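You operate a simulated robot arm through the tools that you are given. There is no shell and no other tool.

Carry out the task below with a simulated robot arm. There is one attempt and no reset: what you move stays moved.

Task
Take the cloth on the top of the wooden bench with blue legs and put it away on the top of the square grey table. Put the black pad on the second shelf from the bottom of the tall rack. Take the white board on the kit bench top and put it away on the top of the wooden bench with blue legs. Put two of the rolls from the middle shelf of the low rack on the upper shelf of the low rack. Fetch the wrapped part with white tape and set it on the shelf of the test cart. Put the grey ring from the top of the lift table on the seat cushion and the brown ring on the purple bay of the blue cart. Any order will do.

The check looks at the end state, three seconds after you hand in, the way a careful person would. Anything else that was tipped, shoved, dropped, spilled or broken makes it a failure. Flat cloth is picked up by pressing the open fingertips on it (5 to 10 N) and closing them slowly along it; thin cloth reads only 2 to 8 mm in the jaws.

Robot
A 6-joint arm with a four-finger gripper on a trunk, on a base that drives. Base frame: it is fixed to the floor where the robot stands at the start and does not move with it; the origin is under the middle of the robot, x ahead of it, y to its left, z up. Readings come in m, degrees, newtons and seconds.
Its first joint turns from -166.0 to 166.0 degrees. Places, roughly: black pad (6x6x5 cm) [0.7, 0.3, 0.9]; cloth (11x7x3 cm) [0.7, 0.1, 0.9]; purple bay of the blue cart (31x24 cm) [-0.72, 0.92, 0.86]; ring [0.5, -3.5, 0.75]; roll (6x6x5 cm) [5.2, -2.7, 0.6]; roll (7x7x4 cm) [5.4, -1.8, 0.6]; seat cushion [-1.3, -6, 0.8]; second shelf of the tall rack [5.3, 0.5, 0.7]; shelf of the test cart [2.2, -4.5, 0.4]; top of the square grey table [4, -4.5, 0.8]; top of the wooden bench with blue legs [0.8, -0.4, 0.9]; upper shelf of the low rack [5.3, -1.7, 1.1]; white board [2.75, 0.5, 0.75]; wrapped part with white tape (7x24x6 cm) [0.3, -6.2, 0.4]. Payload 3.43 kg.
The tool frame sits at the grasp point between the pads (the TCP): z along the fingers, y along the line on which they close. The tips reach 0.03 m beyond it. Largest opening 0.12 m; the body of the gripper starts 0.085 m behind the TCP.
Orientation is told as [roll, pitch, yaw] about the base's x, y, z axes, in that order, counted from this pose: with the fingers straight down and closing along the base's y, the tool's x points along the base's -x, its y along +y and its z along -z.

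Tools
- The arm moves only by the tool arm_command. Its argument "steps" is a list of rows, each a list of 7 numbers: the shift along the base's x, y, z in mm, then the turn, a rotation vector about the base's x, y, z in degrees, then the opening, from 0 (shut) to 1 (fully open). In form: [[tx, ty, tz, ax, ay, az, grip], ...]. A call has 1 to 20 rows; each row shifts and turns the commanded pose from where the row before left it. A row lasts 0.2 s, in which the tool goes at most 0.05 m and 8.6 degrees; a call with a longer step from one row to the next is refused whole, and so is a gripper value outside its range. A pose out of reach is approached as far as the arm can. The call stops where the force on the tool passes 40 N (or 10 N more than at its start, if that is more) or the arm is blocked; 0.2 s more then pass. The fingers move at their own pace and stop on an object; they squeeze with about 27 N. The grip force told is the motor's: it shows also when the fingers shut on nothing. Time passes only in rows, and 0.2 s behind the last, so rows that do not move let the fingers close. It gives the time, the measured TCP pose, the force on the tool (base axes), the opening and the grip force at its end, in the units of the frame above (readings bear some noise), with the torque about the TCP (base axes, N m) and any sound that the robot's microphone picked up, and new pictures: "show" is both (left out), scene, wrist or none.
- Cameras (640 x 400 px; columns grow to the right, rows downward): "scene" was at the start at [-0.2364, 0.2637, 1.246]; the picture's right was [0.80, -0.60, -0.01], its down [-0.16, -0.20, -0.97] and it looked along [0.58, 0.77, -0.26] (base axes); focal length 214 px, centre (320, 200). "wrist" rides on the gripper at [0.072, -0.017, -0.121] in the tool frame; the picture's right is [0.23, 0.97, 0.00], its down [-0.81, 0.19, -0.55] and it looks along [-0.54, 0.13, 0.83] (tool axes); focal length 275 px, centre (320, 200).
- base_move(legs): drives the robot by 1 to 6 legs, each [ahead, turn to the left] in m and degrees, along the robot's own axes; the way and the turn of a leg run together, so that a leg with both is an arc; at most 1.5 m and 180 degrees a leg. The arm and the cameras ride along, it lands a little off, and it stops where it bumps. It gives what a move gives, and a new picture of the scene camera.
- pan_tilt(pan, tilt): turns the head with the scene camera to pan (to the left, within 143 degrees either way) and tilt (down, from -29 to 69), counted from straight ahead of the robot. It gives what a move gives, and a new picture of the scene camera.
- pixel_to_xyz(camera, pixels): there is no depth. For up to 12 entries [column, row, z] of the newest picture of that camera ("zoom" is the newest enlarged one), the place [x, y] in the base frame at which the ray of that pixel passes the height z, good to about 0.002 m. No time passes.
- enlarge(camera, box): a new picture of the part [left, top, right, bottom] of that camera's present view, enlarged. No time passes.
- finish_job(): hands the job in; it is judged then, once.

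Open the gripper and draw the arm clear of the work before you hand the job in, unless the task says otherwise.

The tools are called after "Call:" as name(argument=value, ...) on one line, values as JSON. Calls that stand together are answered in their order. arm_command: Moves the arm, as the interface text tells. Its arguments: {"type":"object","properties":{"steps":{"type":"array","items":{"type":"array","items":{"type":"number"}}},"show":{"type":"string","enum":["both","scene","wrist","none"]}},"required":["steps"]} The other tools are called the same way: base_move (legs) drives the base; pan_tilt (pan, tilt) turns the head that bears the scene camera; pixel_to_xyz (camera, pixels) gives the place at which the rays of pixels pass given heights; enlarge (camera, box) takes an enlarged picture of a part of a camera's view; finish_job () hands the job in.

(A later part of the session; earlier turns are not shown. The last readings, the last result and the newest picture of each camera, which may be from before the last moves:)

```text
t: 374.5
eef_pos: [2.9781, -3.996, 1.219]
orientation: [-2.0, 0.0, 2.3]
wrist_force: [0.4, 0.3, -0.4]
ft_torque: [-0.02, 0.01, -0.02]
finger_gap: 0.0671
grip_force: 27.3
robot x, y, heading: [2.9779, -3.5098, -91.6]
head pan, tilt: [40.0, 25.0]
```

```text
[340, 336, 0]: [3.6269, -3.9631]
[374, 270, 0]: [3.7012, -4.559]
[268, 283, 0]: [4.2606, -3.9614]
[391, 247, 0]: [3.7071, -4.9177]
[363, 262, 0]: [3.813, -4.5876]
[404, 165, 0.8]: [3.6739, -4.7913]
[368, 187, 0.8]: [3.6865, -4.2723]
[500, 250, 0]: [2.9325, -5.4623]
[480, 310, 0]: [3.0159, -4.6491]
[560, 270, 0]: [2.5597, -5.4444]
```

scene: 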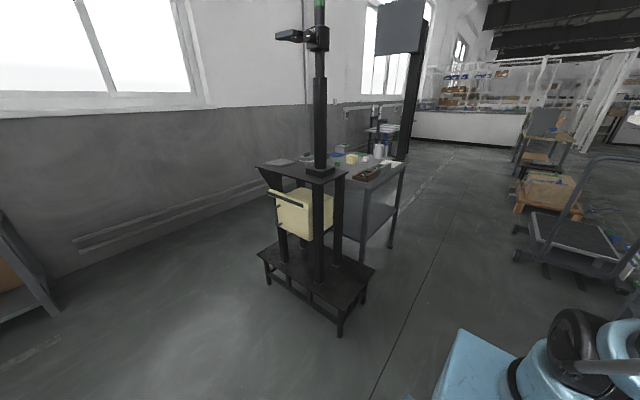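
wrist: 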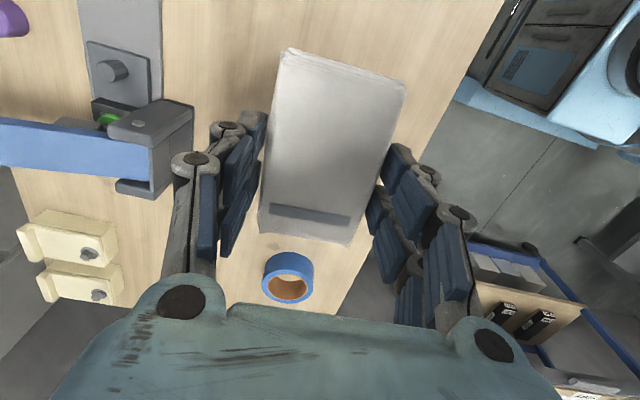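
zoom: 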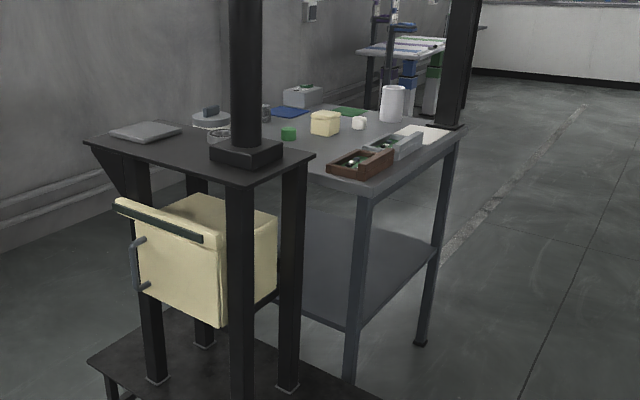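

West edge of the table runs x≈3.68 from y≈-4.27 to -4.8, with small items on it. I drive on to y≈-4.45 beside it.

Call:
base_move(legs=[[0, 4.5], [0.95, 0]])

Call:
pan_tilt(pan=85, tilt=30)

```text
t: 380.1
eef_pos: [3.0786, -4.948, 1.2179]
orientation: [-1.8, 0.1, 7.6]
wrist_force: [-0.1, 0.3, -1.2]
ft_torque: [-0.05, 0.01, -0.02]
finger_gap: 0.0673
grip_force: 26.8
robot x, y, heading: [3.0314, -4.4627, -86.4]
head pan, tilt: [40.0, 25.0]
```

scene: 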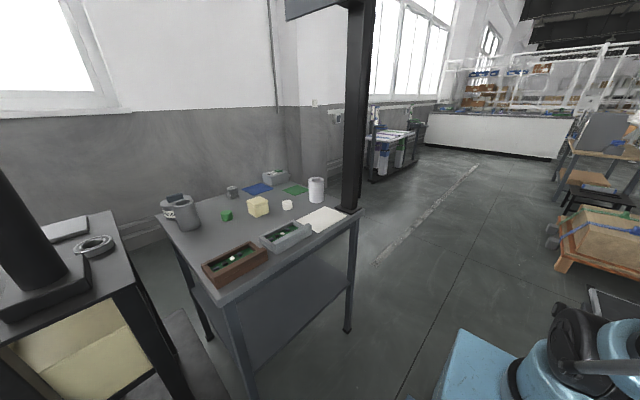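

```text
t: 381.2
eef_pos: [3.0754, -4.932, 1.2232]
orientation: [-2.5, 0.0, 7.5]
wrist_force: [-0.5, -0.4, -0.2]
ft_torque: [0.0, -0.01, -0.01]
finger_gap: 0.0673
grip_force: 26.7
robot x, y, heading: [3.0327, -4.4642, -86.3]
head pan, tilt: [85.0, 30.0]
```

scene: 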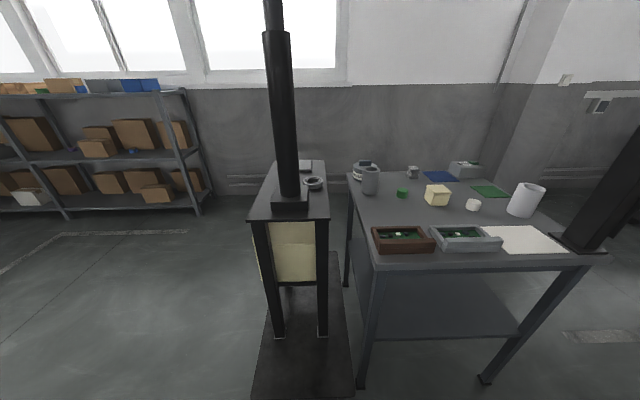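

The table is clear in a band between the trays (row 228) and the blocks (row 205). Measuring positions at z≈0.8.

Call:
pixel_to_xyz(camera="scene", pixels=[[374, 271, 0.8], [590, 262, 0.8], [360, 386, 0], [485, 380, 0], [350, 185, 0.8], [372, 228, 0.8], [433, 226, 0.8], [500, 226, 0.8], [437, 207, 0.8], [402, 199, 0.8], [472, 211, 0.8], [420, 216, 0.8]])

Call:
enlarge(camera="scene", box=[330, 140, 610, 300])

```text
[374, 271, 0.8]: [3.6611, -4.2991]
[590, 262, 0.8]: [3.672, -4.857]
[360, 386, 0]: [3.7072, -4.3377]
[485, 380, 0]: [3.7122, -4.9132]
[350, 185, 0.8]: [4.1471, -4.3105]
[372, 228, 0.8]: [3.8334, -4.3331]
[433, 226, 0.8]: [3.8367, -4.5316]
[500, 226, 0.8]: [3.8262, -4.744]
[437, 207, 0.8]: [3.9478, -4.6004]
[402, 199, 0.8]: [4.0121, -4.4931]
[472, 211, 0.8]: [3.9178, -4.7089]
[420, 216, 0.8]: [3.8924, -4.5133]
```

```text
2.29 times, centred on (470, 220) of scene
```

zoom: 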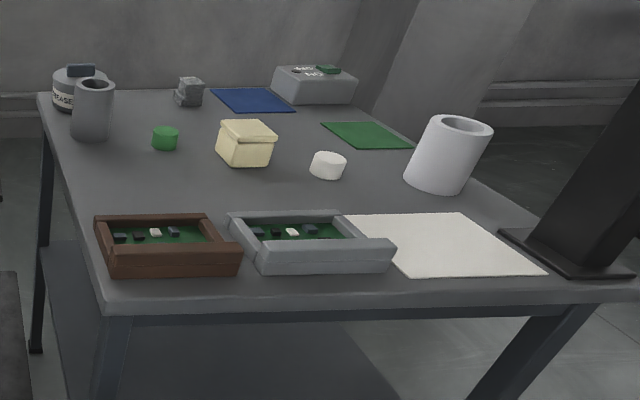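

Free patch around (3.915,-4.42), left of the green block and behind the brown tray. I check the tower's column position relative to the arm's path.

Call:
pixel_to_xyz(camera="scene", pixels=[[275, 207, 0.85], [305, 207, 0.85], [290, 195, 0.85], [330, 218, 0.8], [248, 220, 0.8], [327, 162, 0.8], [277, 162, 0.8], [355, 135, 1.0], [635, 130, 1.2]])

Call:
pan_tilt(pan=85, tilt=-10)

```text
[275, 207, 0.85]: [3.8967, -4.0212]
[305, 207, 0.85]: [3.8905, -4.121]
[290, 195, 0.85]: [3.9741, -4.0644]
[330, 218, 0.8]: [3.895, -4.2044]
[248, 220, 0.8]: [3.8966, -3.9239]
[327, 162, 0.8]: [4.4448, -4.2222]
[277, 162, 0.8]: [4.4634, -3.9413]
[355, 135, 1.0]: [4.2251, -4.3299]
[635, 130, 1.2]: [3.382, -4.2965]
```

```text
t: 382.3
eef_pos: [3.0766, -4.9329, 1.2238]
orientation: [-2.6, 0.0, 7.6]
wrist_force: [-1.0, -0.6, -0.8]
ft_torque: [0.01, 0.02, -0.02]
finger_gap: 0.0672
grip_force: 27.4
robot x, y, heading: [3.0273, -4.4628, -86.3]
head pan, tilt: [85.0, -10.0]
```

scene: 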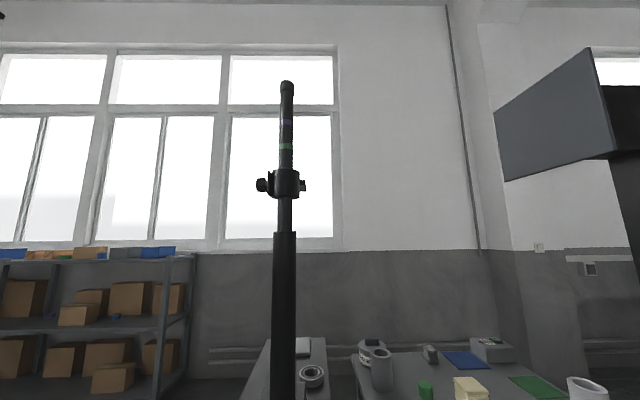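

Column at (3.93,-4.07) and the monitor pole at the SW corner stay clear of the arm line y≈-4.42. I swing the hand round close in, from -y to +x.

Call:
arm_command(steps=[[44, 12, 0, 0, 0, -0.5, 0.4], [44, 14, 0, 0, 0, -0.5, 0.4], [44, 16, 0, 0, 0, -0.5, 0.4], [42, 20, 0, 0, 0, -0.5, 0.4], [38, 26, 0, 0, 0, -0.5, 0.4], [34, 32, 0, 0.5, 0, -0.5, 0.4], [30, 36, 0, 0.5, 0, -0.5, 0.4], [26, 38, 0, 0.5, 0, -0.5, 0.4], [22, 40, 0, 0.5, 0, -0.5, 0.4], [20, 42, 0, 0.5, 0, -0.5, 0.4], [18, 42, 0, 0, 0, -0.5, 0.4], [16, 42, 0, 0, 0, -0.5, 0.4], [14, 42, 0, 0, 0, -0.5, 0.4], [12, 42, 0, 0, 0, -0.5, 0.4], [0, 0, 0, 0, 0, 0, 0.4]])

```text
t: 385.5
eef_pos: [3.4795, -4.4898, 1.2243]
orientation: [0.0, -0.1, 0.5]
wrist_force: [0.2, -0.6, -0.8]
ft_torque: [-0.03, 0.02, 0.01]
finger_gap: 0.0674
grip_force: 27.3
robot x, y, heading: [3.0296, -4.4639, -86.4]
head pan, tilt: [85.0, -10.0]
```

scene: 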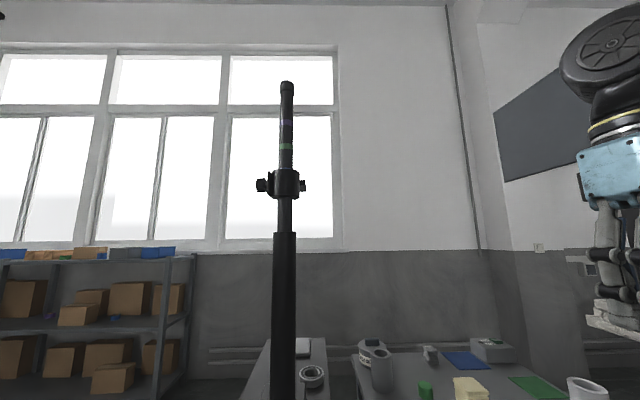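
wrist: 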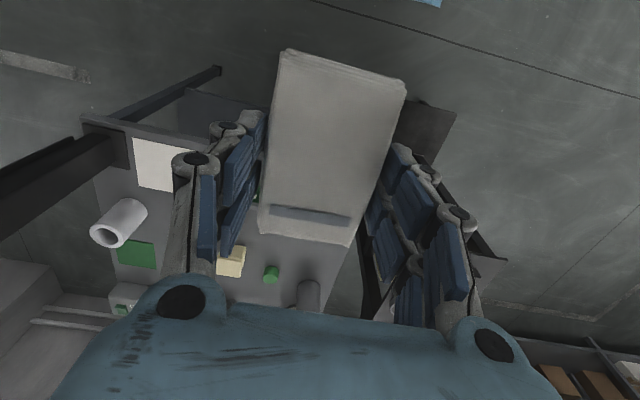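

The table lies ahead in the wrist view. I extend over it to (3.85,-4.42,1.14).

Call:
arm_command(steps=[[41, 8, -9, 0, 0, 0, 0.4], [41, 8, -9, 0, 0, 0, 0.4], [41, 8, -9, 0, 0, 0, 0.4], [41, 8, -9, 0, 0, 0, 0.4], [41, 8, -9, 0, 0, 0, 0.4], [41, 8, -9, 0, 0, 0, 0.4], [41, 8, -9, 0, 0, 0, 0.4], [41, 8, -9, 0, 0, 0, 0.4], [41, 6, -9, 0, 0, 0, 0.4], [0, 0, 0, 0, 0, 0, 0.4]])

Call:
pan_tilt(pan=85, tilt=30)

```text
t: 387.7
eef_pos: [3.8453, -4.4203, 1.1392]
orientation: [0.0, -0.2, 0.6]
wrist_force: [0.1, 0.1, -0.1]
ft_torque: [0.02, 0.01, 0.0]
finger_gap: 0.0675
grip_force: 26.9
out of reach, approached as far as the arm can: row 9
robot x, y, heading: [3.0289, -4.4656, -86.7]
head pan, tilt: [85.0, -10.0]
```

scene: 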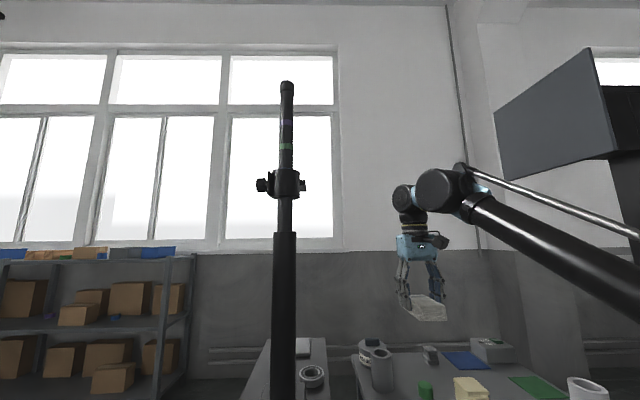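
wrist: 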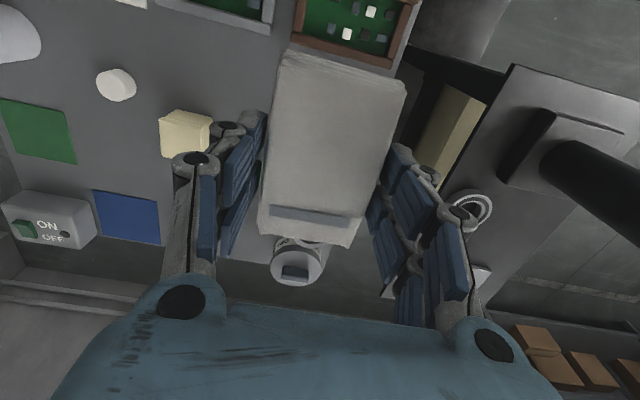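

```text
t: 388.7
eef_pos: [3.8441, -4.4213, 1.1388]
orientation: [0.1, -0.1, 0.5]
wrist_force: [-0.2, 0.1, -0.7]
ft_torque: [0.02, 0.02, -0.02]
finger_gap: 0.067
grip_force: 27.4
robot x, y, heading: [3.0267, -4.463, -86.4]
head pan, tilt: [85.0, 30.0]
```

scene: 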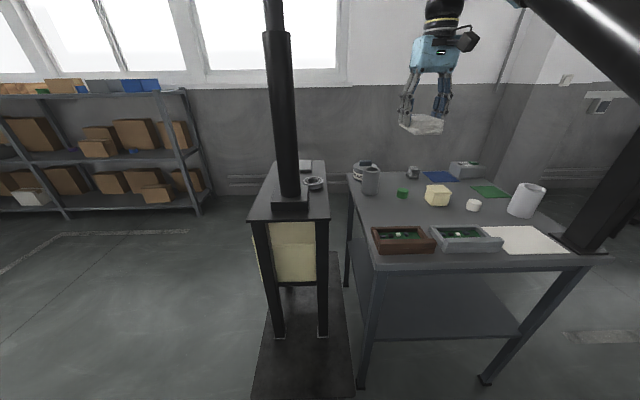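

The tool-down reach is limited at this height; lower it reaches farther. I measure the tray's back edge, block and pot in the wrist view.

Call:
pixel_to_xyz(camera="wrist", pixels=[[295, 45, 0.83], [400, 70, 0.83], [185, 158, 0.8], [160, 150, 0.8], [270, 240, 0.8], [300, 275, 0.88], [450, 180, 0.8], [415, 180, 0.8], [245, 255, 0.8]])

Call:
enlarge(camera="wrist", box=[140, 0, 480, 300])

```text
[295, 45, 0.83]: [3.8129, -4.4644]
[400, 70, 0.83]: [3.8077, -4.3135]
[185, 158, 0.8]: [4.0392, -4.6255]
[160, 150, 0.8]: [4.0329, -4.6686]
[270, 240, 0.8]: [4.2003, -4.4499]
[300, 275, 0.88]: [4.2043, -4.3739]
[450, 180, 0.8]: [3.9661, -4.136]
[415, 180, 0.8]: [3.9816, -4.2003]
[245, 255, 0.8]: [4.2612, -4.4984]
```

```text
1.33 times, centred on (310, 150) of wrist
```

zoom: 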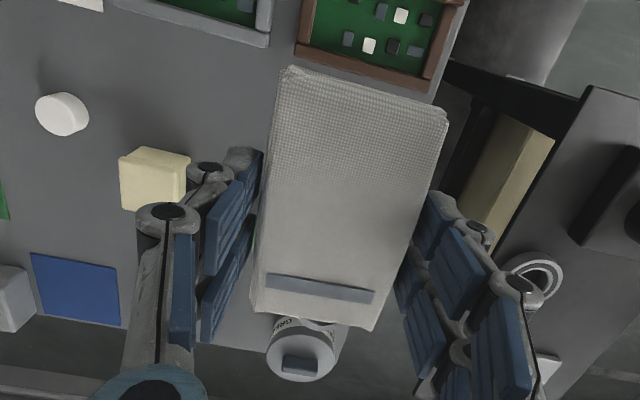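

Tray's back edge is x≈3.81 and the cup/green block start near x≈4.0. I lower and move to (3.92,-4.42,0.95).

Call:
arm_command(steps=[[0, 0, -35, 0, 0, 0, 0.4], [0, 0, -35, 0, 0, 0, 0.4], [19, 0, -30, 0, 0, 0, 0.4], [19, 0, -30, 0, 0, 0, 0.4], [19, 0, -30, 0, 0, 0, 0.4], [19, 0, -28, 0, 0, 0, 0.4], [0, 0, 0, 0, 0, 0, 0.4]])

```text
t: 390.3
eef_pos: [3.9225, -4.4187, 0.9537]
orientation: [0.0, -0.1, 0.5]
wrist_force: [0.0, -0.4, -0.6]
ft_torque: [-0.01, 0.0, 0.0]
finger_gap: 0.0674
grip_force: 27.0
robot x, y, heading: [3.0307, -4.4664, -86.3]
head pan, tilt: [85.0, 30.0]
```

scene: 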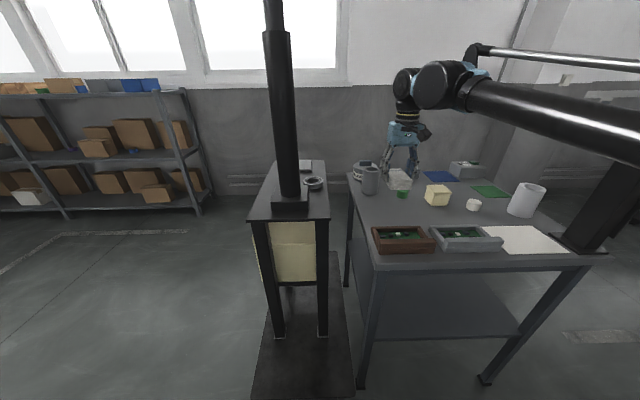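
wrist: 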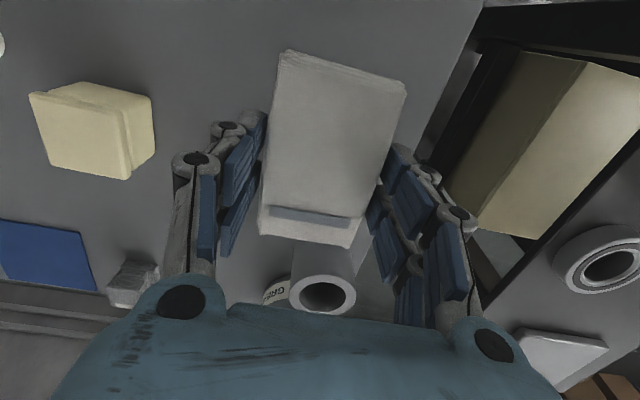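

Checking the cup behind the cloth and the yellow block from here.

Call:
pixel_to_xyz(camera="wrist", pixels=[[325, 290, 0.9], [325, 310, 0.9], [295, 245, 0.82], [355, 240, 0.82], [130, 178, 0.8], [155, 140, 0.84], [480, 5, 0.8], [418, 170, 0.8]])

Call:
enlarge(camera="scene", box=[330, 130, 470, 260])

```text
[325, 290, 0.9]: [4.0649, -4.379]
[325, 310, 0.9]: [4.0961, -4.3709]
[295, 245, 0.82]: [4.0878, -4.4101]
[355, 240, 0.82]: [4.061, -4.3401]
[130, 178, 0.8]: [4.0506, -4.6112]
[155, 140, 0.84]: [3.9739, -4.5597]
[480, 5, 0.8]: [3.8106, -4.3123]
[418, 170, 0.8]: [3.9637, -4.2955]
```

```text
3.08 times, centred on (400, 195) of scene
```

zoom: 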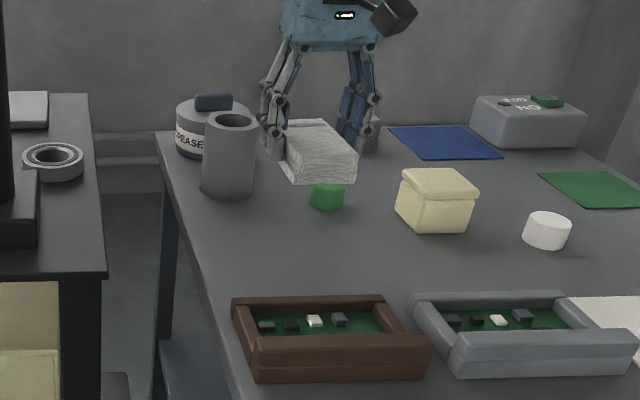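

Room is fine; I shift slightly to (3.912,-4.41) and lower to z≈0.872.

Call:
arm_command(steps=[[-5, 4, -10, 0, 0, 0, 0.4], [-5, 4, -20, 0, 0, 0, 0.4], [0, 0, -20, 0, 0, 0, 0.4], [0, 0, -18, 0, 0, 0, 0.4], [0, 0, -14, 0, 0, 0, 0.4], [0, 0, 0, 0, 0, 0, 0.4]], show="both")

```text
t: 391.7
eef_pos: [3.9146, -4.4119, 0.8709]
orientation: [0.0, -0.1, 0.5]
wrist_force: [-0.9, -1.0, -1.2]
ft_torque: [-0.04, -0.01, -0.03]
finger_gap: 0.0674
grip_force: 27.0
robot x, y, heading: [3.0309, -4.467, -86.5]
head pan, tilt: [85.0, 30.0]
```

scene: 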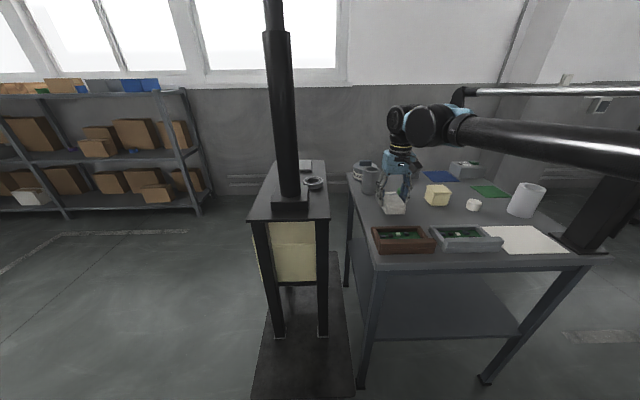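
wrist: 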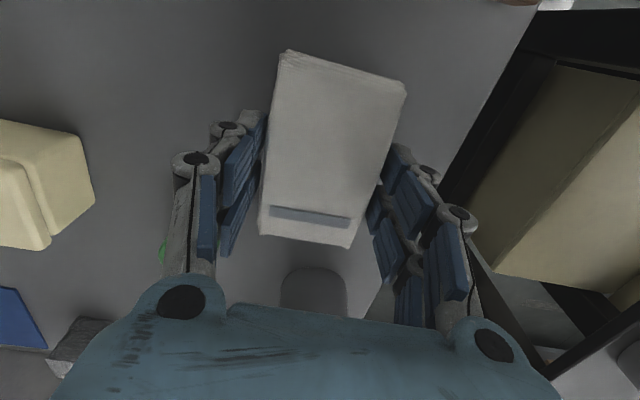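

Lowering gently until contact with the table.

Call:
arm_command(steps=[[0, 0, -4, 0, 0, 0, 0.4], [0, 0, -4, 0, 0, 0, 0.4], [0, 0, 0, 0, 0, 0, 0.4]], show="none")

Call:
arm_command(steps=[[0, 0, -3, 0, 0, 0, 0.4], [0, 0, 0, 0, 0, 0, 0.4]], show="none")

```text
t: 392.5
eef_pos: [3.9137, -4.4104, 0.8609]
orientation: [-0.1, 0.0, 0.5]
wrist_force: [0.5, 0.2, -0.5]
ft_torque: [-0.01, 0.01, 0.02]
finger_gap: 0.0677
grip_force: 26.7
robot x, y, heading: [3.0281, -4.4635, -86.5]
head pan, tilt: [85.0, 30.0]
```

```text
t: 393.1
eef_pos: [3.9137, -4.4107, 0.8605]
orientation: [0.1, -0.1, 0.5]
wrist_force: [-1.3, -0.5, -0.3]
ft_torque: [-0.02, 0.0, 0.0]
finger_gap: 0.0672
grip_force: 27.3
robot x, y, heading: [3.0259, -4.4633, -86.2]
head pan, tilt: [85.0, 30.0]
```

Call:
arm_command(steps=[[0, 0, -3, 0, 0, 0, 0.4], [0, 0, 0, 0, 0, 0, 0.4]], show="none")

Call:
arm_command(steps=[[0, 0, -2, 0, 0, 0, 0.4], [0, 0, 0, 0, 0, 0, 0.4]], show="none")

```text
t: 393.7
eef_pos: [3.9125, -4.4115, 0.8553]
orientation: [0.0, 0.0, 0.5]
wrist_force: [0.4, 0.1, -1.1]
ft_torque: [0.05, -0.04, 0.02]
finger_gap: 0.0674
grip_force: 27.3
robot x, y, heading: [3.0323, -4.46, -86.3]
head pan, tilt: [85.0, 30.0]
```

```text
t: 394.3
eef_pos: [3.9117, -4.4109, 0.8545]
orientation: [0.1, 0.0, 0.4]
wrist_force: [0.1, -0.2, -0.2]
ft_torque: [0.01, 0.02, 0.06]
finger_gap: 0.0674
grip_force: 27.5
robot x, y, heading: [3.0329, -4.461, -86.4]
head pan, tilt: [85.0, 30.0]
```

No contact at 0.8545 yet; continuing in 2 mm steps.

Call:
arm_command(steps=[[0, 0, -2, 0, 0, 0, 0.4], [0, 0, -2, 0, 0, 0, 0.4], [0, 0, 0, 0, 0, 0, 0.4]], show="none")

Call:
arm_command(steps=[[0, 0, -2, 0, 0, 0, 0.4], [0, 0, 0, 0, 0, 0, 0.4]], show="none")

```text
t: 395.1
eef_pos: [3.9117, -4.4108, 0.8516]
orientation: [-0.1, -0.1, 0.5]
wrist_force: [-0.2, 0.2, -0.2]
ft_torque: [0.01, -0.02, 0.0]
finger_gap: 0.0671
grip_force: 27.6
robot x, y, heading: [3.0278, -4.465, -86.4]
head pan, tilt: [85.0, 30.0]
```

```text
t: 395.7
eef_pos: [3.9125, -4.4103, 0.8488]
orientation: [0.0, -0.1, 0.6]
wrist_force: [-0.7, 0.8, -1.1]
ft_torque: [-0.01, -0.01, 0.03]
finger_gap: 0.0672
grip_force: 26.8
robot x, y, heading: [3.031, -4.4628, -86.4]
head pan, tilt: [85.0, 30.0]
```

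Call:
arm_command(steps=[[0, 0, -3, 0, 0, 0, 0.4], [0, 0, 0, 0, 0, 0, 0.4]], show="none")

Call:
arm_command(steps=[[0, 0, -3, 0, 0, 0, 0.4], [0, 0, 0, 0, 0, 0, 0.4]], show="wrist")

Call:
enlarge(camera="scene", box=[340, 140, 460, 230])

```text
t: 396.3
eef_pos: [3.9122, -4.412, 0.8459]
orientation: [-0.1, -0.1, 0.5]
wrist_force: [0.5, 0.5, -0.1]
ft_torque: [0.03, 0.01, -0.02]
finger_gap: 0.067
grip_force: 27.3
robot x, y, heading: [3.0289, -4.4646, -86.3]
head pan, tilt: [85.0, 30.0]
```

```text
t: 396.9
eef_pos: [3.911, -4.4103, 0.8436]
orientation: [-0.1, -0.1, 0.4]
wrist_force: [0.0, 0.2, 0.7]
ft_torque: [0.02, -0.03, 0.0]
finger_gap: 0.0676
grip_force: 27.4
robot x, y, heading: [3.0288, -4.4644, -86.4]
head pan, tilt: [85.0, 30.0]
```

wrist: 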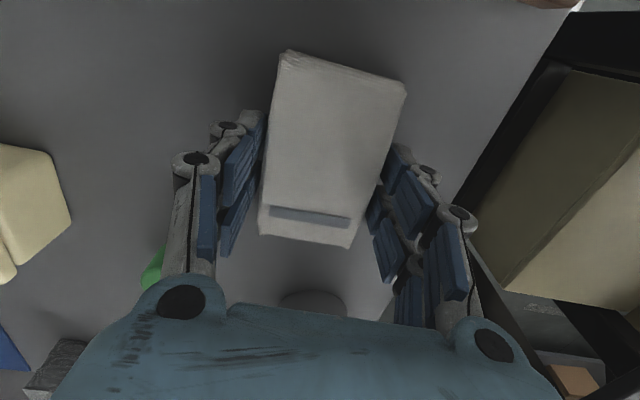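

```text
4.44 times, centred on (400, 185) of scene
```

zoom: 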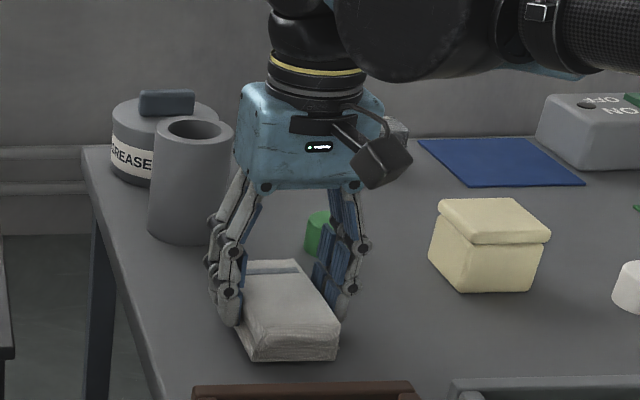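

Very near the table now; continuing 2 mm at a time.

Call:
arm_command(steps=[[0, 0, -2, 0, 0, 0, 0.4], [0, 0, -2, 0, 0, 0, 0.4], [0, 0, 0, 0, 0, 0, 0.4]], show="none")

Call:
arm_command(steps=[[0, 0, -2, 0, 0, 0, 0.4], [0, 0, 0, 0, 0, 0, 0.4]], show="none")

```text
t: 397.7
eef_pos: [3.9121, -4.4111, 0.8389]
orientation: [0.0, -0.1, 0.5]
wrist_force: [-0.4, 0.5, -0.1]
ft_torque: [0.03, 0.02, 0.03]
finger_gap: 0.0673
grip_force: 26.8
robot x, y, heading: [3.0321, -4.4625, -86.4]
head pan, tilt: [85.0, 30.0]
```

```text
t: 398.3
eef_pos: [3.9113, -4.4112, 0.8381]
orientation: [0.1, -0.2, 0.5]
wrist_force: [9.2, 7.6, 27.5]
ft_torque: [0.3, -0.24, -0.01]
finger_gap: 0.0673
grip_force: 26.8
robot x, y, heading: [3.0257, -4.4626, -86.3]
head pan, tilt: [85.0, 30.0]
```

Contact at z≈0.838 (27 N). I relieve 2 mm and open slowly.

Call:
arm_command(steps=[[0, 0, 2, 0, 0, 0, 0.54], [0, 0, 0, 0, 0, 0, 0.58], [0, 0, 0, 0, 0, 0, 0.62], [0, 0, 0, 0, 0, 0, 0.68], [0, 0, 0, 0, 0, 0, 0.74], [0, 0, 0, 0, 0, 0, 0.74]], show="wrist")

```text
t: 399.7
eef_pos: [3.9119, -4.4124, 0.84]
orientation: [0.0, -0.1, 0.5]
wrist_force: [-0.8, -0.3, 0.0]
ft_torque: [0.01, 0.01, 0.0]
finger_gap: 0.0888
grip_force: 0.1
robot x, y, heading: [3.0318, -4.4631, -86.3]
head pan, tilt: [85.0, 30.0]
```

wrist: 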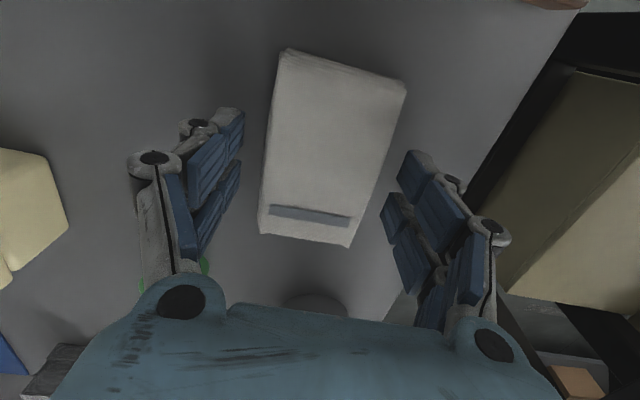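

The cloth lies on the table. I raise straight up, then draw back.

Call:
arm_command(steps=[[0, 0, 10, 0, 0, 0, 0.74], [0, 0, 30, 0, 0, 0, 0.74], [0, 0, 40, 0, 0, 0, 0.74], [0, 0, 45, 0, 0, 0, 0.74], [0, 0, 45, 0, 0, 0, 0.74], [-15, 0, 45, 0, 0, 0, 0.74], [-30, 0, 35, 0, 0, 0, 0.74], [-44, 0, 15, 0, 0, 0, 0.74], [-44, 0, 10, 0, 0, 0, 0.74], [-44, 0, 10, 0, 0, 0, 0.74], [-44, 0, 10, 0, 0, 0, 0.74], [-44, 0, 10, 0, 0, 0, 0.74], [-44, -5, 10, 0, 0, 0, 0.74], [-44, -5, 10, 0, 0, 0, 0.74], [-44, -5, 10, 0, 0, 0, 0.74], [0, 0, 0, 0, 0, 0, 0.74]], show="scene")

```text
t: 403.1
eef_pos: [3.5127, -4.4241, 1.1743]
orientation: [-0.1, -0.1, 0.5]
wrist_force: [-0.7, -0.8, -0.5]
ft_torque: [-0.01, -0.01, 0.0]
finger_gap: 0.0888
grip_force: 0.1
robot x, y, heading: [3.0307, -4.4627, -86.3]
head pan, tilt: [85.0, 30.0]
```

scene: 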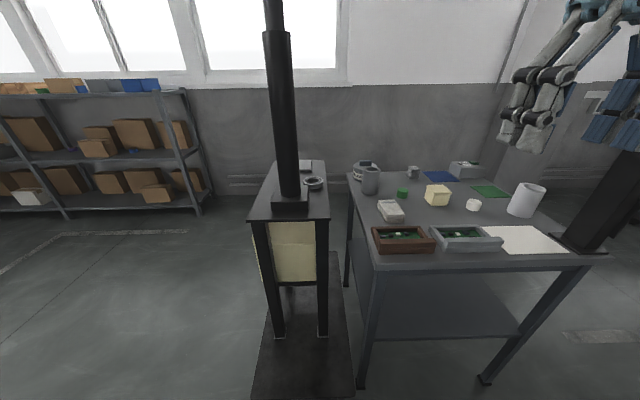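

The cloth is on the grey table. I fold the arm toward the front, then look over the area south and west for the wrapped part.

Call:
arm_command(steps=[[-12, -42, 0, 0, 0, -3, 0.74], [-14, -42, 0, 0, 0, -4, 0.74], [-16, -42, 0, 0, 0, -6, 0.74], [-18, -42, 0, 0, 0, -8, 0.74], [-20, -42, 0, 0, 0, -8, 0.74], [-22, -40, 0, 0, 0, -8, 0.74], [-26, -38, 0, 0, 0, -8, 0.74], [-30, -36, 0, 0, 0, -8, 0.74], [-34, -32, 0, 0, 0, -8, 0.74], [-38, -26, 0, 0, 0, -8, 0.74], [-42, -20, 0, 0, 0, -8, 0.74], [-44, -16, 0, 0, 0, -8, 0.74], [-44, -14, 0, 0, 0, -4, 0.74], [-44, -12, 0, 0, 0, 0, 0.74], [-44, -6, 0, 0, 0, 0, 0.74], [0, 0, 0, 0, 0, 0, 0.74]], show="none")

Call:
pan_tilt(pan=-20, tilt=20)

Call:
pan_tilt(pan=-75, tilt=20)

```text
t: 406.5
eef_pos: [3.0668, -4.8754, 1.1718]
orientation: [-0.2, 0.1, -88.5]
wrist_force: [-0.3, -1.0, 0.4]
ft_torque: [0.01, -0.01, 0.04]
finger_gap: 0.0888
grip_force: 0.0
robot x, y, heading: [3.0283, -4.4621, -86.4]
head pan, tilt: [85.0, 30.0]
```

```text
t: 408.4
eef_pos: [3.069, -4.8759, 1.1704]
orientation: [-0.2, 0.0, -88.5]
wrist_force: [0.6, -0.2, 0.3]
ft_torque: [0.01, -0.01, 0.03]
finger_gap: 0.089
grip_force: 0.1
robot x, y, heading: [3.0289, -4.4652, -86.5]
head pan, tilt: [-20.0, 20.0]
```

scene: 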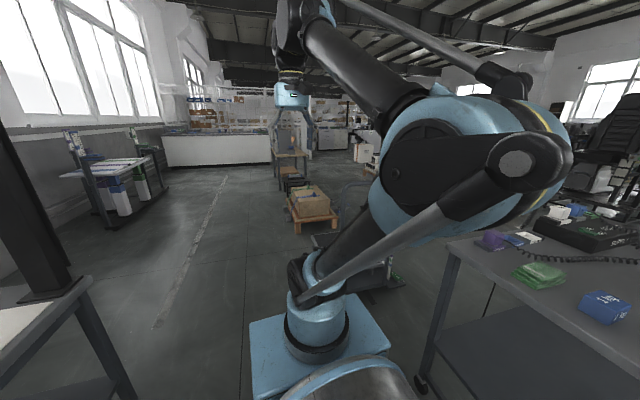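

```text
t: 409.6
eef_pos: [3.0691, -4.8753, 1.1713]
orientation: [-0.1, 0.0, -88.5]
wrist_force: [0.4, 0.7, 0.1]
ft_torque: [0.0, 0.01, 0.01]
finger_gap: 0.0886
grip_force: 0.0
robot x, y, heading: [3.0286, -4.4616, -86.1]
head pan, tilt: [-75.0, 20.0]
```

scene: 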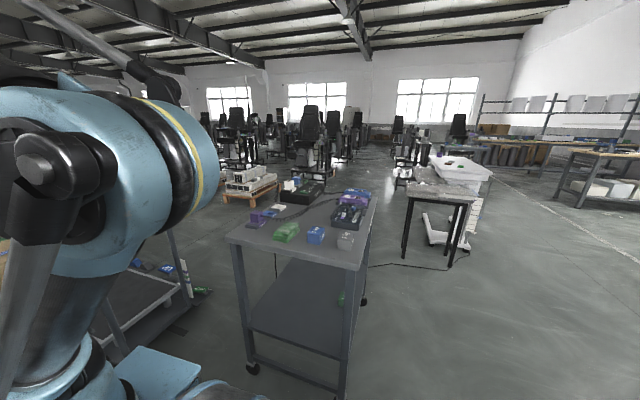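

The pallets with wrapped parts are beyond the test cart at (245,180). I look again ahead-right to map the trolley and pallets for a southern route.

Call:
pan_tilt(pan=-45, tilt=30)

Call:
pan_tilt(pan=5, tilt=25)

Call:
pixel_to_xyz(camera="scene", pixels=[[235, 215, 0], [200, 218, 0], [255, 235, 0], [180, 225, 0], [215, 190, 0], [120, 230, 0]])

```text
t: 410.6
eef_pos: [3.0683, -4.8759, 1.1708]
orientation: [0.0, 0.0, -88.5]
wrist_force: [0.5, -0.1, -0.4]
ft_torque: [-0.03, -0.01, -0.02]
finger_gap: 0.0888
grip_force: 0.1
robot x, y, heading: [3.0291, -4.464, -86.5]
head pan, tilt: [-45.0, 30.0]
```

scene: 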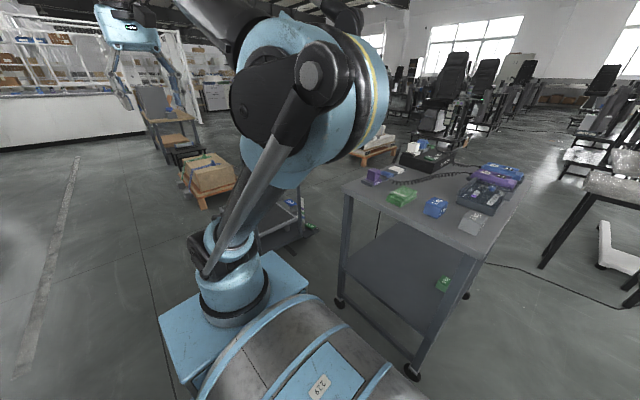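

```text
t: 411.7
eef_pos: [3.069, -4.8765, 1.1718]
orientation: [-0.1, 0.0, -88.6]
wrist_force: [-0.5, -0.3, -0.3]
ft_torque: [0.0, 0.0, -0.01]
finger_gap: 0.0889
grip_force: 0.0
robot x, y, heading: [3.0301, -4.4639, -86.6]
head pan, tilt: [5.0, 25.0]
```

scene: 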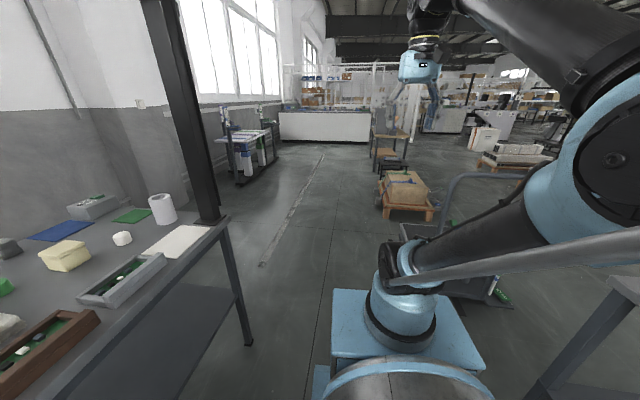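

```text
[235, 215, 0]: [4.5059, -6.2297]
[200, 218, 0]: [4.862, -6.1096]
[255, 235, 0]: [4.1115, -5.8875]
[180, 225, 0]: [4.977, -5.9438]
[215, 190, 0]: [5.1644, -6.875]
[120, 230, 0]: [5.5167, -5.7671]
```

Measuring the southern obstacles in this view: carton pallet (385–432,185–222), trolley (400–510,200–305), wrapped pallet (480–550,150–175).

Call:
pixel_to_xyz(camera="scene", pixels=[[384, 219, 0], [430, 222, 0], [379, 200, 0], [402, 232, 0], [505, 303, 0], [480, 175, 0], [535, 178, 0], [550, 170, 0], [375, 172, 0], [405, 172, 0], [470, 150, 0], [445, 300, 0.1]])

Call:
enlarge(camera="scene", box=[360, 110, 640, 310])

```text
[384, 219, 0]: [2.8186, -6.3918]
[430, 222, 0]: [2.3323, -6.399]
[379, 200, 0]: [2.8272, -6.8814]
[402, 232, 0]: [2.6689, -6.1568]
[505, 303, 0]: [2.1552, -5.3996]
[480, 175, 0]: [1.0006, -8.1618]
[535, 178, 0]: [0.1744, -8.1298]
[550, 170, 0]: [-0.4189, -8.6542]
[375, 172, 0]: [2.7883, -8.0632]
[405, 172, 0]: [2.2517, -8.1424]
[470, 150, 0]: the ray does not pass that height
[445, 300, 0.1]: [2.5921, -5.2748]
```

```text
2.00 times, centred on (500, 210) of scene
```

zoom: 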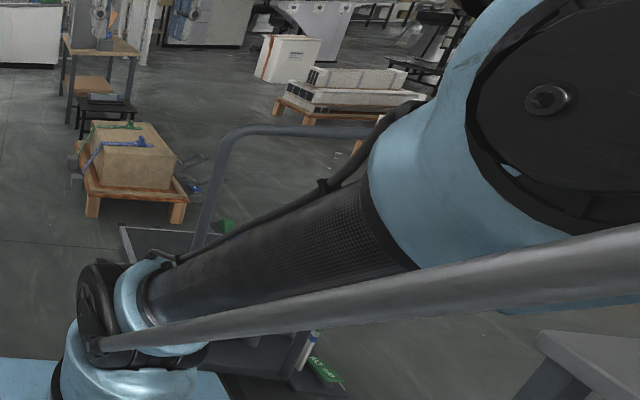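

I'll leave the corridor backwards to y≈-2.8, then drive west along y≈-2.7 to the lift table's north side for the grey ring first.

Call:
base_move(legs=[[-0.9, 0], [-0.85, 0], [0, -93.4], [1.3, 0], [1.1, 0]])

Call:
pan_tilt(pan=60, tilt=25)

```text
t: 437.1
eef_pos: [0.0311, -2.8746, 1.1723]
orientation: [0.0, 0.0, -177.5]
wrist_force: [-0.4, 0.4, 0.0]
ft_torque: [-0.02, 0.01, 0.0]
finger_gap: 0.0889
grip_force: 0.0
robot x, y, heading: [0.4431, -2.8262, -175.4]
head pan, tilt: [5.0, 25.0]
```

scene: 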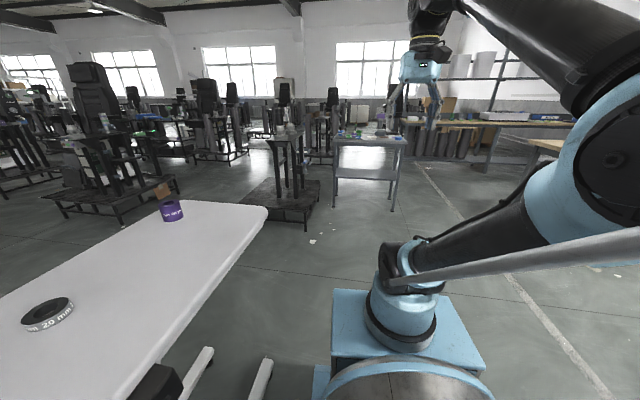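

```text
t: 438.3
eef_pos: [0.0461, -2.8737, 1.1755]
orientation: [-0.1, -0.8, -177.4]
wrist_force: [0.7, -0.6, 0.6]
ft_torque: [0.0, -0.04, 0.02]
finger_gap: 0.0888
grip_force: 0.1
robot x, y, heading: [0.4418, -2.8295, -175.3]
head pan, tilt: [60.0, 25.0]
```

scene: 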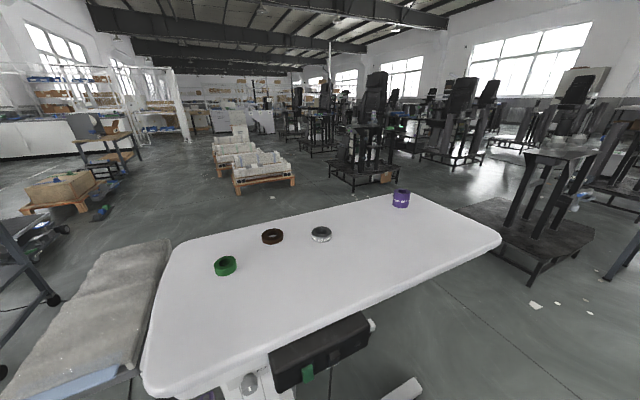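

All four rings lie on the lift table: green (225,266), brown (273,236), grey (321,234), purple (401,198). Zooming and measuring.

Call:
enlarge(camera="scene", box=[190, 170, 430, 320])

Call:
pixel_to_xyz(camera="scene", pixels=[[321, 238, 0.75], [273, 240, 0.75], [225, 270, 0.75], [401, 205, 0.75], [150, 395, 0.75], [500, 240, 0.75], [425, 200, 0.75], [172, 250, 0.75], [345, 322, 0.75], [385, 330, 0.7]])

Call:
enlarge(camera="scene", box=[180, 60, 440, 200])

```text
2.67 times, centred on (310, 245) of scene
```

zoom: 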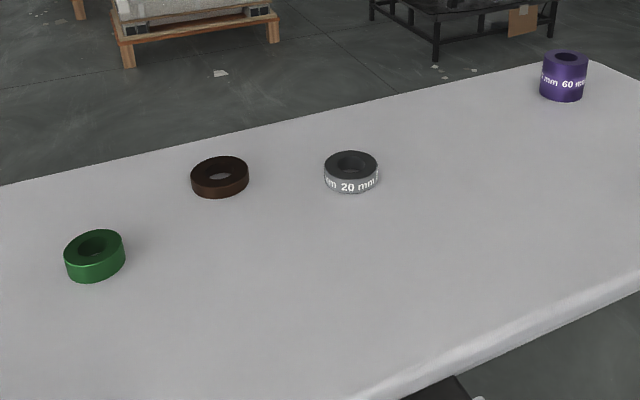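

```text
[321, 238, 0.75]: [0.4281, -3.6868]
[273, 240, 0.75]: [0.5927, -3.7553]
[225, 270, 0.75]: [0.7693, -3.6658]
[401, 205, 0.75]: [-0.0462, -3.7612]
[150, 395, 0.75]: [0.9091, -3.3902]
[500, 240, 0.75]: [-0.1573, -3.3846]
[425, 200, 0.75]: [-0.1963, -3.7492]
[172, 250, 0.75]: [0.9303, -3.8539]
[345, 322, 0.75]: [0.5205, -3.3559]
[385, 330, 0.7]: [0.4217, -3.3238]
```

```text
2.46 times, centred on (310, 130) of scene
```

zoom: 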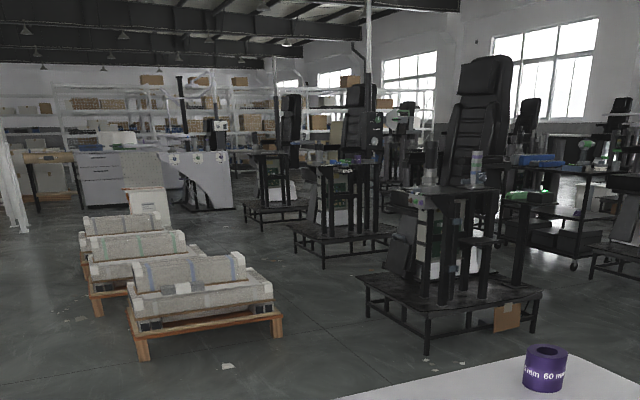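

Grey ring ≈(0.428,-3.687), brown ring ≈(0.593,-3.755) on the lift table. I take a closer look at the black seat machine before planning.

Call:
enlarge(camera="scene", box=[320, 60, 440, 200])

Call:
enlarge(camera="scene", box=[200, 120, 310, 200])

Call:
pixel_to_xyz(camera="scene", pixels=[[333, 182, 0], [356, 198, 0], [404, 182, 0], [375, 150, 0.8], [240, 195, 0], [295, 182, 0], [237, 168, 0.15], [265, 165, 0.4], [222, 160, 0.4]])

```text
2.86 times, centred on (380, 130) of scene
```

zoom: 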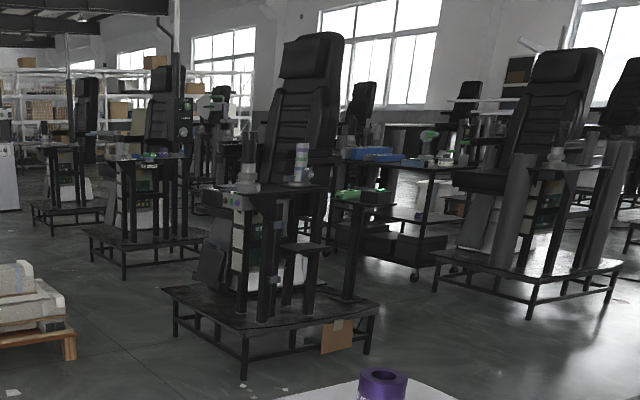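

```text
5.00 times, centred on (255, 160) of scene
```

zoom: 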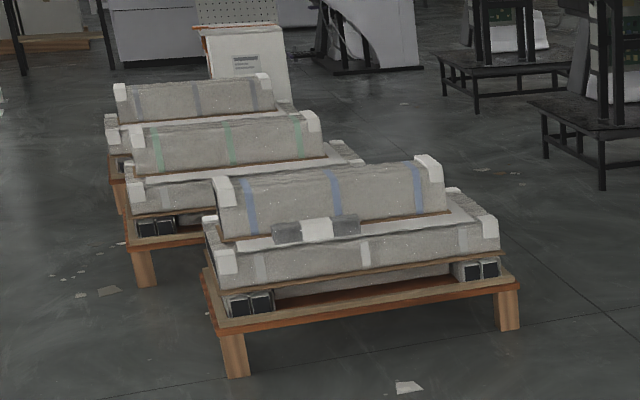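

```text
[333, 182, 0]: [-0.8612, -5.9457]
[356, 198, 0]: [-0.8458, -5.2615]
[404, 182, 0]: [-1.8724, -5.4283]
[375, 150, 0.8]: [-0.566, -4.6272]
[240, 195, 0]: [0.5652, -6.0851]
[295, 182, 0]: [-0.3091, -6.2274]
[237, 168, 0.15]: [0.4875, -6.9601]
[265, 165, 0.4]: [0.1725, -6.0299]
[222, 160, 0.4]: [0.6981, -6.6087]
```

The small dark part with white tape sits in front of the blue-taped block on the nearest pallet. Now the ring: I back up 0.3 m so both rings fall into the reach ring on my left.

Call:
base_move(legs=[[-0.28, 0]])

Call:
pan_tilt(pan=85, tilt=35)

```text
t: 440.3
eef_pos: [0.3237, -2.851, 1.1763]
orientation: [-0.1, -0.7, -177.2]
wrist_force: [0.5, 0.8, 0.7]
ft_torque: [0.02, 0.0, -0.03]
finger_gap: 0.0886
grip_force: 0.2
robot x, y, heading: [0.7205, -2.8026, -175.1]
head pan, tilt: [60.0, 25.0]
```

scene: 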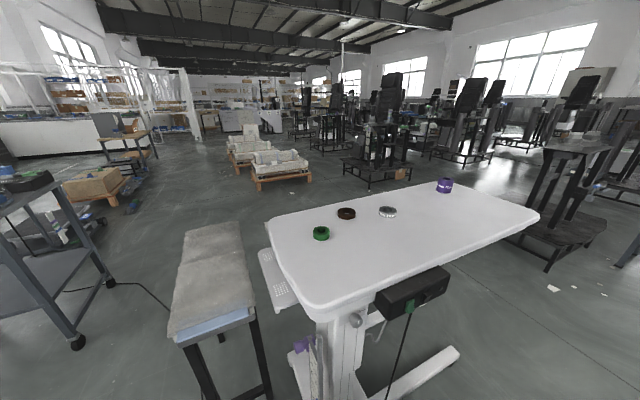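

```text
t: 441.2
eef_pos: [0.3373, -2.8487, 1.1819]
orientation: [0.1, -1.5, -177.1]
wrist_force: [-0.4, 0.3, 0.1]
ft_torque: [0.01, 0.01, -0.01]
finger_gap: 0.0886
grip_force: 0.1
robot x, y, heading: [0.7221, -2.8054, -174.9]
head pan, tilt: [85.0, 35.0]
```

scene: 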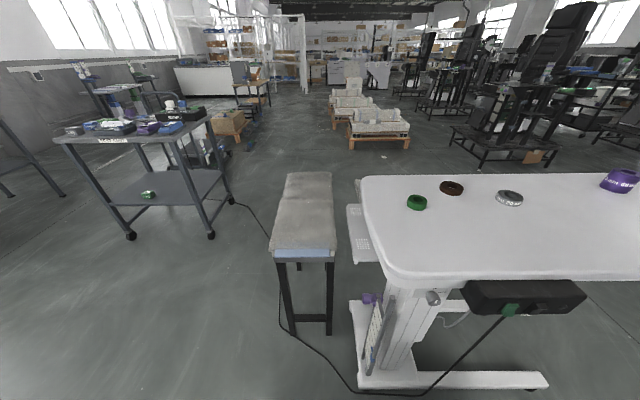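

I measure the stool and cart feet, and the table items from this new place.

Call:
pixel_to_xyz(camera="scene", pixels=[[212, 237, 0], [132, 238, 0], [292, 334, 0], [330, 334, 0], [222, 205, 0], [301, 268, 0], [417, 206, 0.75], [452, 190, 0.77], [509, 200, 0.77], [360, 180, 0.75], [380, 270, 0.75], [520, 400, 0]])

```text
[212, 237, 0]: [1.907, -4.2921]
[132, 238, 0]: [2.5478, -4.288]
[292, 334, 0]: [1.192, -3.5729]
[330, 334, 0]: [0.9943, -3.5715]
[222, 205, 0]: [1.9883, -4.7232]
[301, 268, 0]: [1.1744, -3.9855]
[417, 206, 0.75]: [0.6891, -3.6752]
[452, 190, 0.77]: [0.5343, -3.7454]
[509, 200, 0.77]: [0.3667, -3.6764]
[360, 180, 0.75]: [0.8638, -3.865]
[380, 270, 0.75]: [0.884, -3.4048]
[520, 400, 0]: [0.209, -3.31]
```

Triangulating from both views, the lift table top is z≈0.84, grey ring ≈(0.49,-3.556), brown ≈(0.614,-3.624). I back up another 0.3 m so both are about 0.93 m away.

Call:
base_move(legs=[[-0.3, 0]])

```text
t: 443.2
eef_pos: [0.638, -2.8258, 1.1803]
orientation: [0.0, -1.5, -176.9]
wrist_force: [0.3, 0.2, 0.9]
ft_torque: [-0.01, -0.05, -0.03]
finger_gap: 0.0888
grip_force: 0.1
robot x, y, heading: [1.0226, -2.7801, -174.6]
head pan, tilt: [85.0, 35.0]
```

scene: 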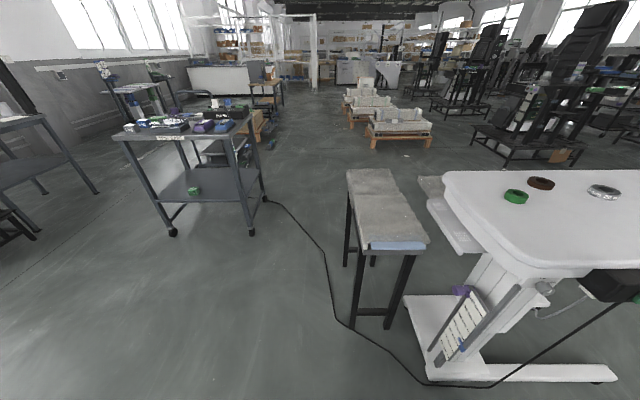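

I swing the hand out over the lift table toward the grey ring, aligning the tool yaw with the arm direction.

Call:
arm_command(steps=[[0, -44, 0, 0, 0, 3.5, 1], [0, -44, 0, 0, 0, 3.5, 1], [-4, -44, 0, 0, 0, 3.5, 1], [-6, -44, 0, 0, 0, 3.5, 1], [-8, -44, 0, 0, 0, 3.5, 1], [-8, -44, 0, 0, 0, 3.5, 1], [-8, -44, 0, 0, 0, 3.5, 1], [-8, -44, -5, 0, 0, 3.5, 1], [-8, -44, -8, 0, 0, 3.5, 1], [-8, -44, -8, 0, 0, 3.5, 1], [-8, -44, -8, 0, 0, 3.5, 1], [-8, -44, -8, 0, 0, 3.5, 1], [-8, -44, -8, 0, 0, 3.5, 1], [-8, -44, -8, 0, 0, 3.5, 1], [0, 0, 0, 0, 0, 0, 1]])

```text
t: 446.4
eef_pos: [0.5607, -3.4386, 1.1325]
orientation: [0.0, -2.2, -127.9]
wrist_force: [0.1, 0.1, -0.5]
ft_torque: [0.01, -0.01, -0.01]
finger_gap: 0.1203
grip_force: 0.0
robot x, y, heading: [1.0239, -2.7789, -174.7]
head pan, tilt: [85.0, 35.0]
```

scene: 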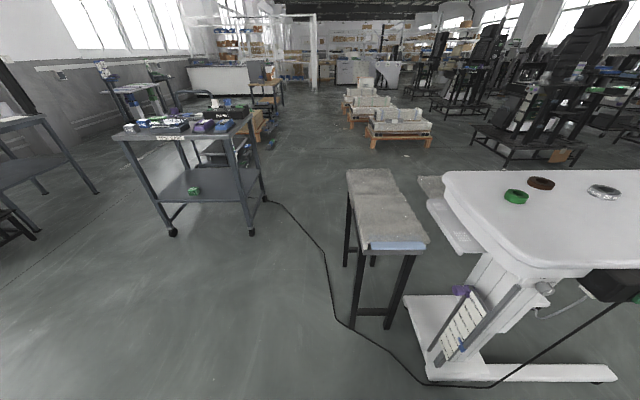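
wrist: 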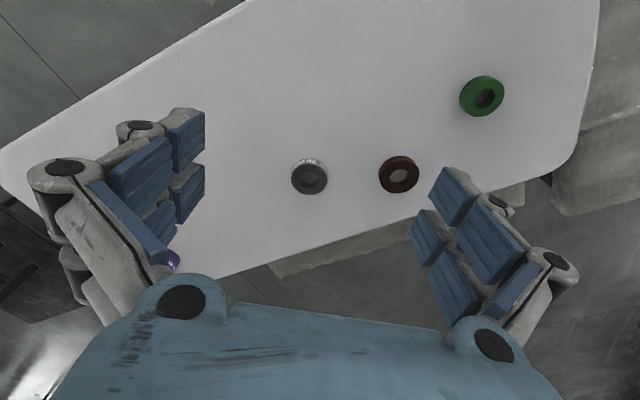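

Rings in wrist view: grey (309,177), brown (399,175). Measuring at two heights.

Call:
pixel_to_xyz(camera="wrist", pixels=[[309, 177, 0.78], [309, 177, 0.86], [399, 175, 0.78], [399, 175, 0.86], [292, 177, 0.86], [327, 175, 0.86], [481, 96, 0.86], [310, 160, 0.86], [310, 194, 0.86]])

Call:
enlarge(camera="wrist", box=[270, 130, 430, 230])

```text
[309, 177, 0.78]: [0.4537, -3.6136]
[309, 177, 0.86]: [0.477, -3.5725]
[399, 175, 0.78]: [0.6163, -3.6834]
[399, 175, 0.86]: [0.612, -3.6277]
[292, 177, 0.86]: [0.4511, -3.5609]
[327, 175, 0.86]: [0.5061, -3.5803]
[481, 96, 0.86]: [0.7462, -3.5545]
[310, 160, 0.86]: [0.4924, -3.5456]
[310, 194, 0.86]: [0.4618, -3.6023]
```

```text
4.00 times, centred on (350, 180) of wrist
```

zoom: 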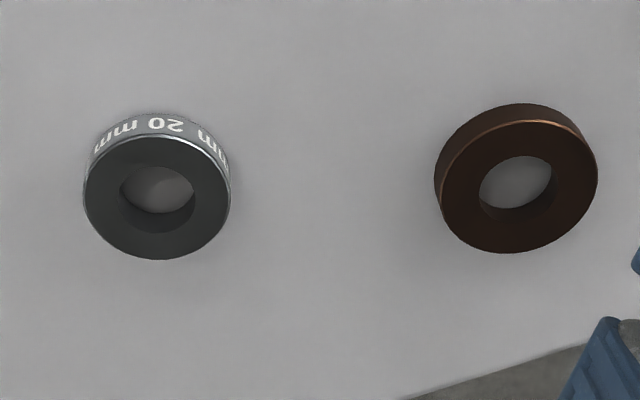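

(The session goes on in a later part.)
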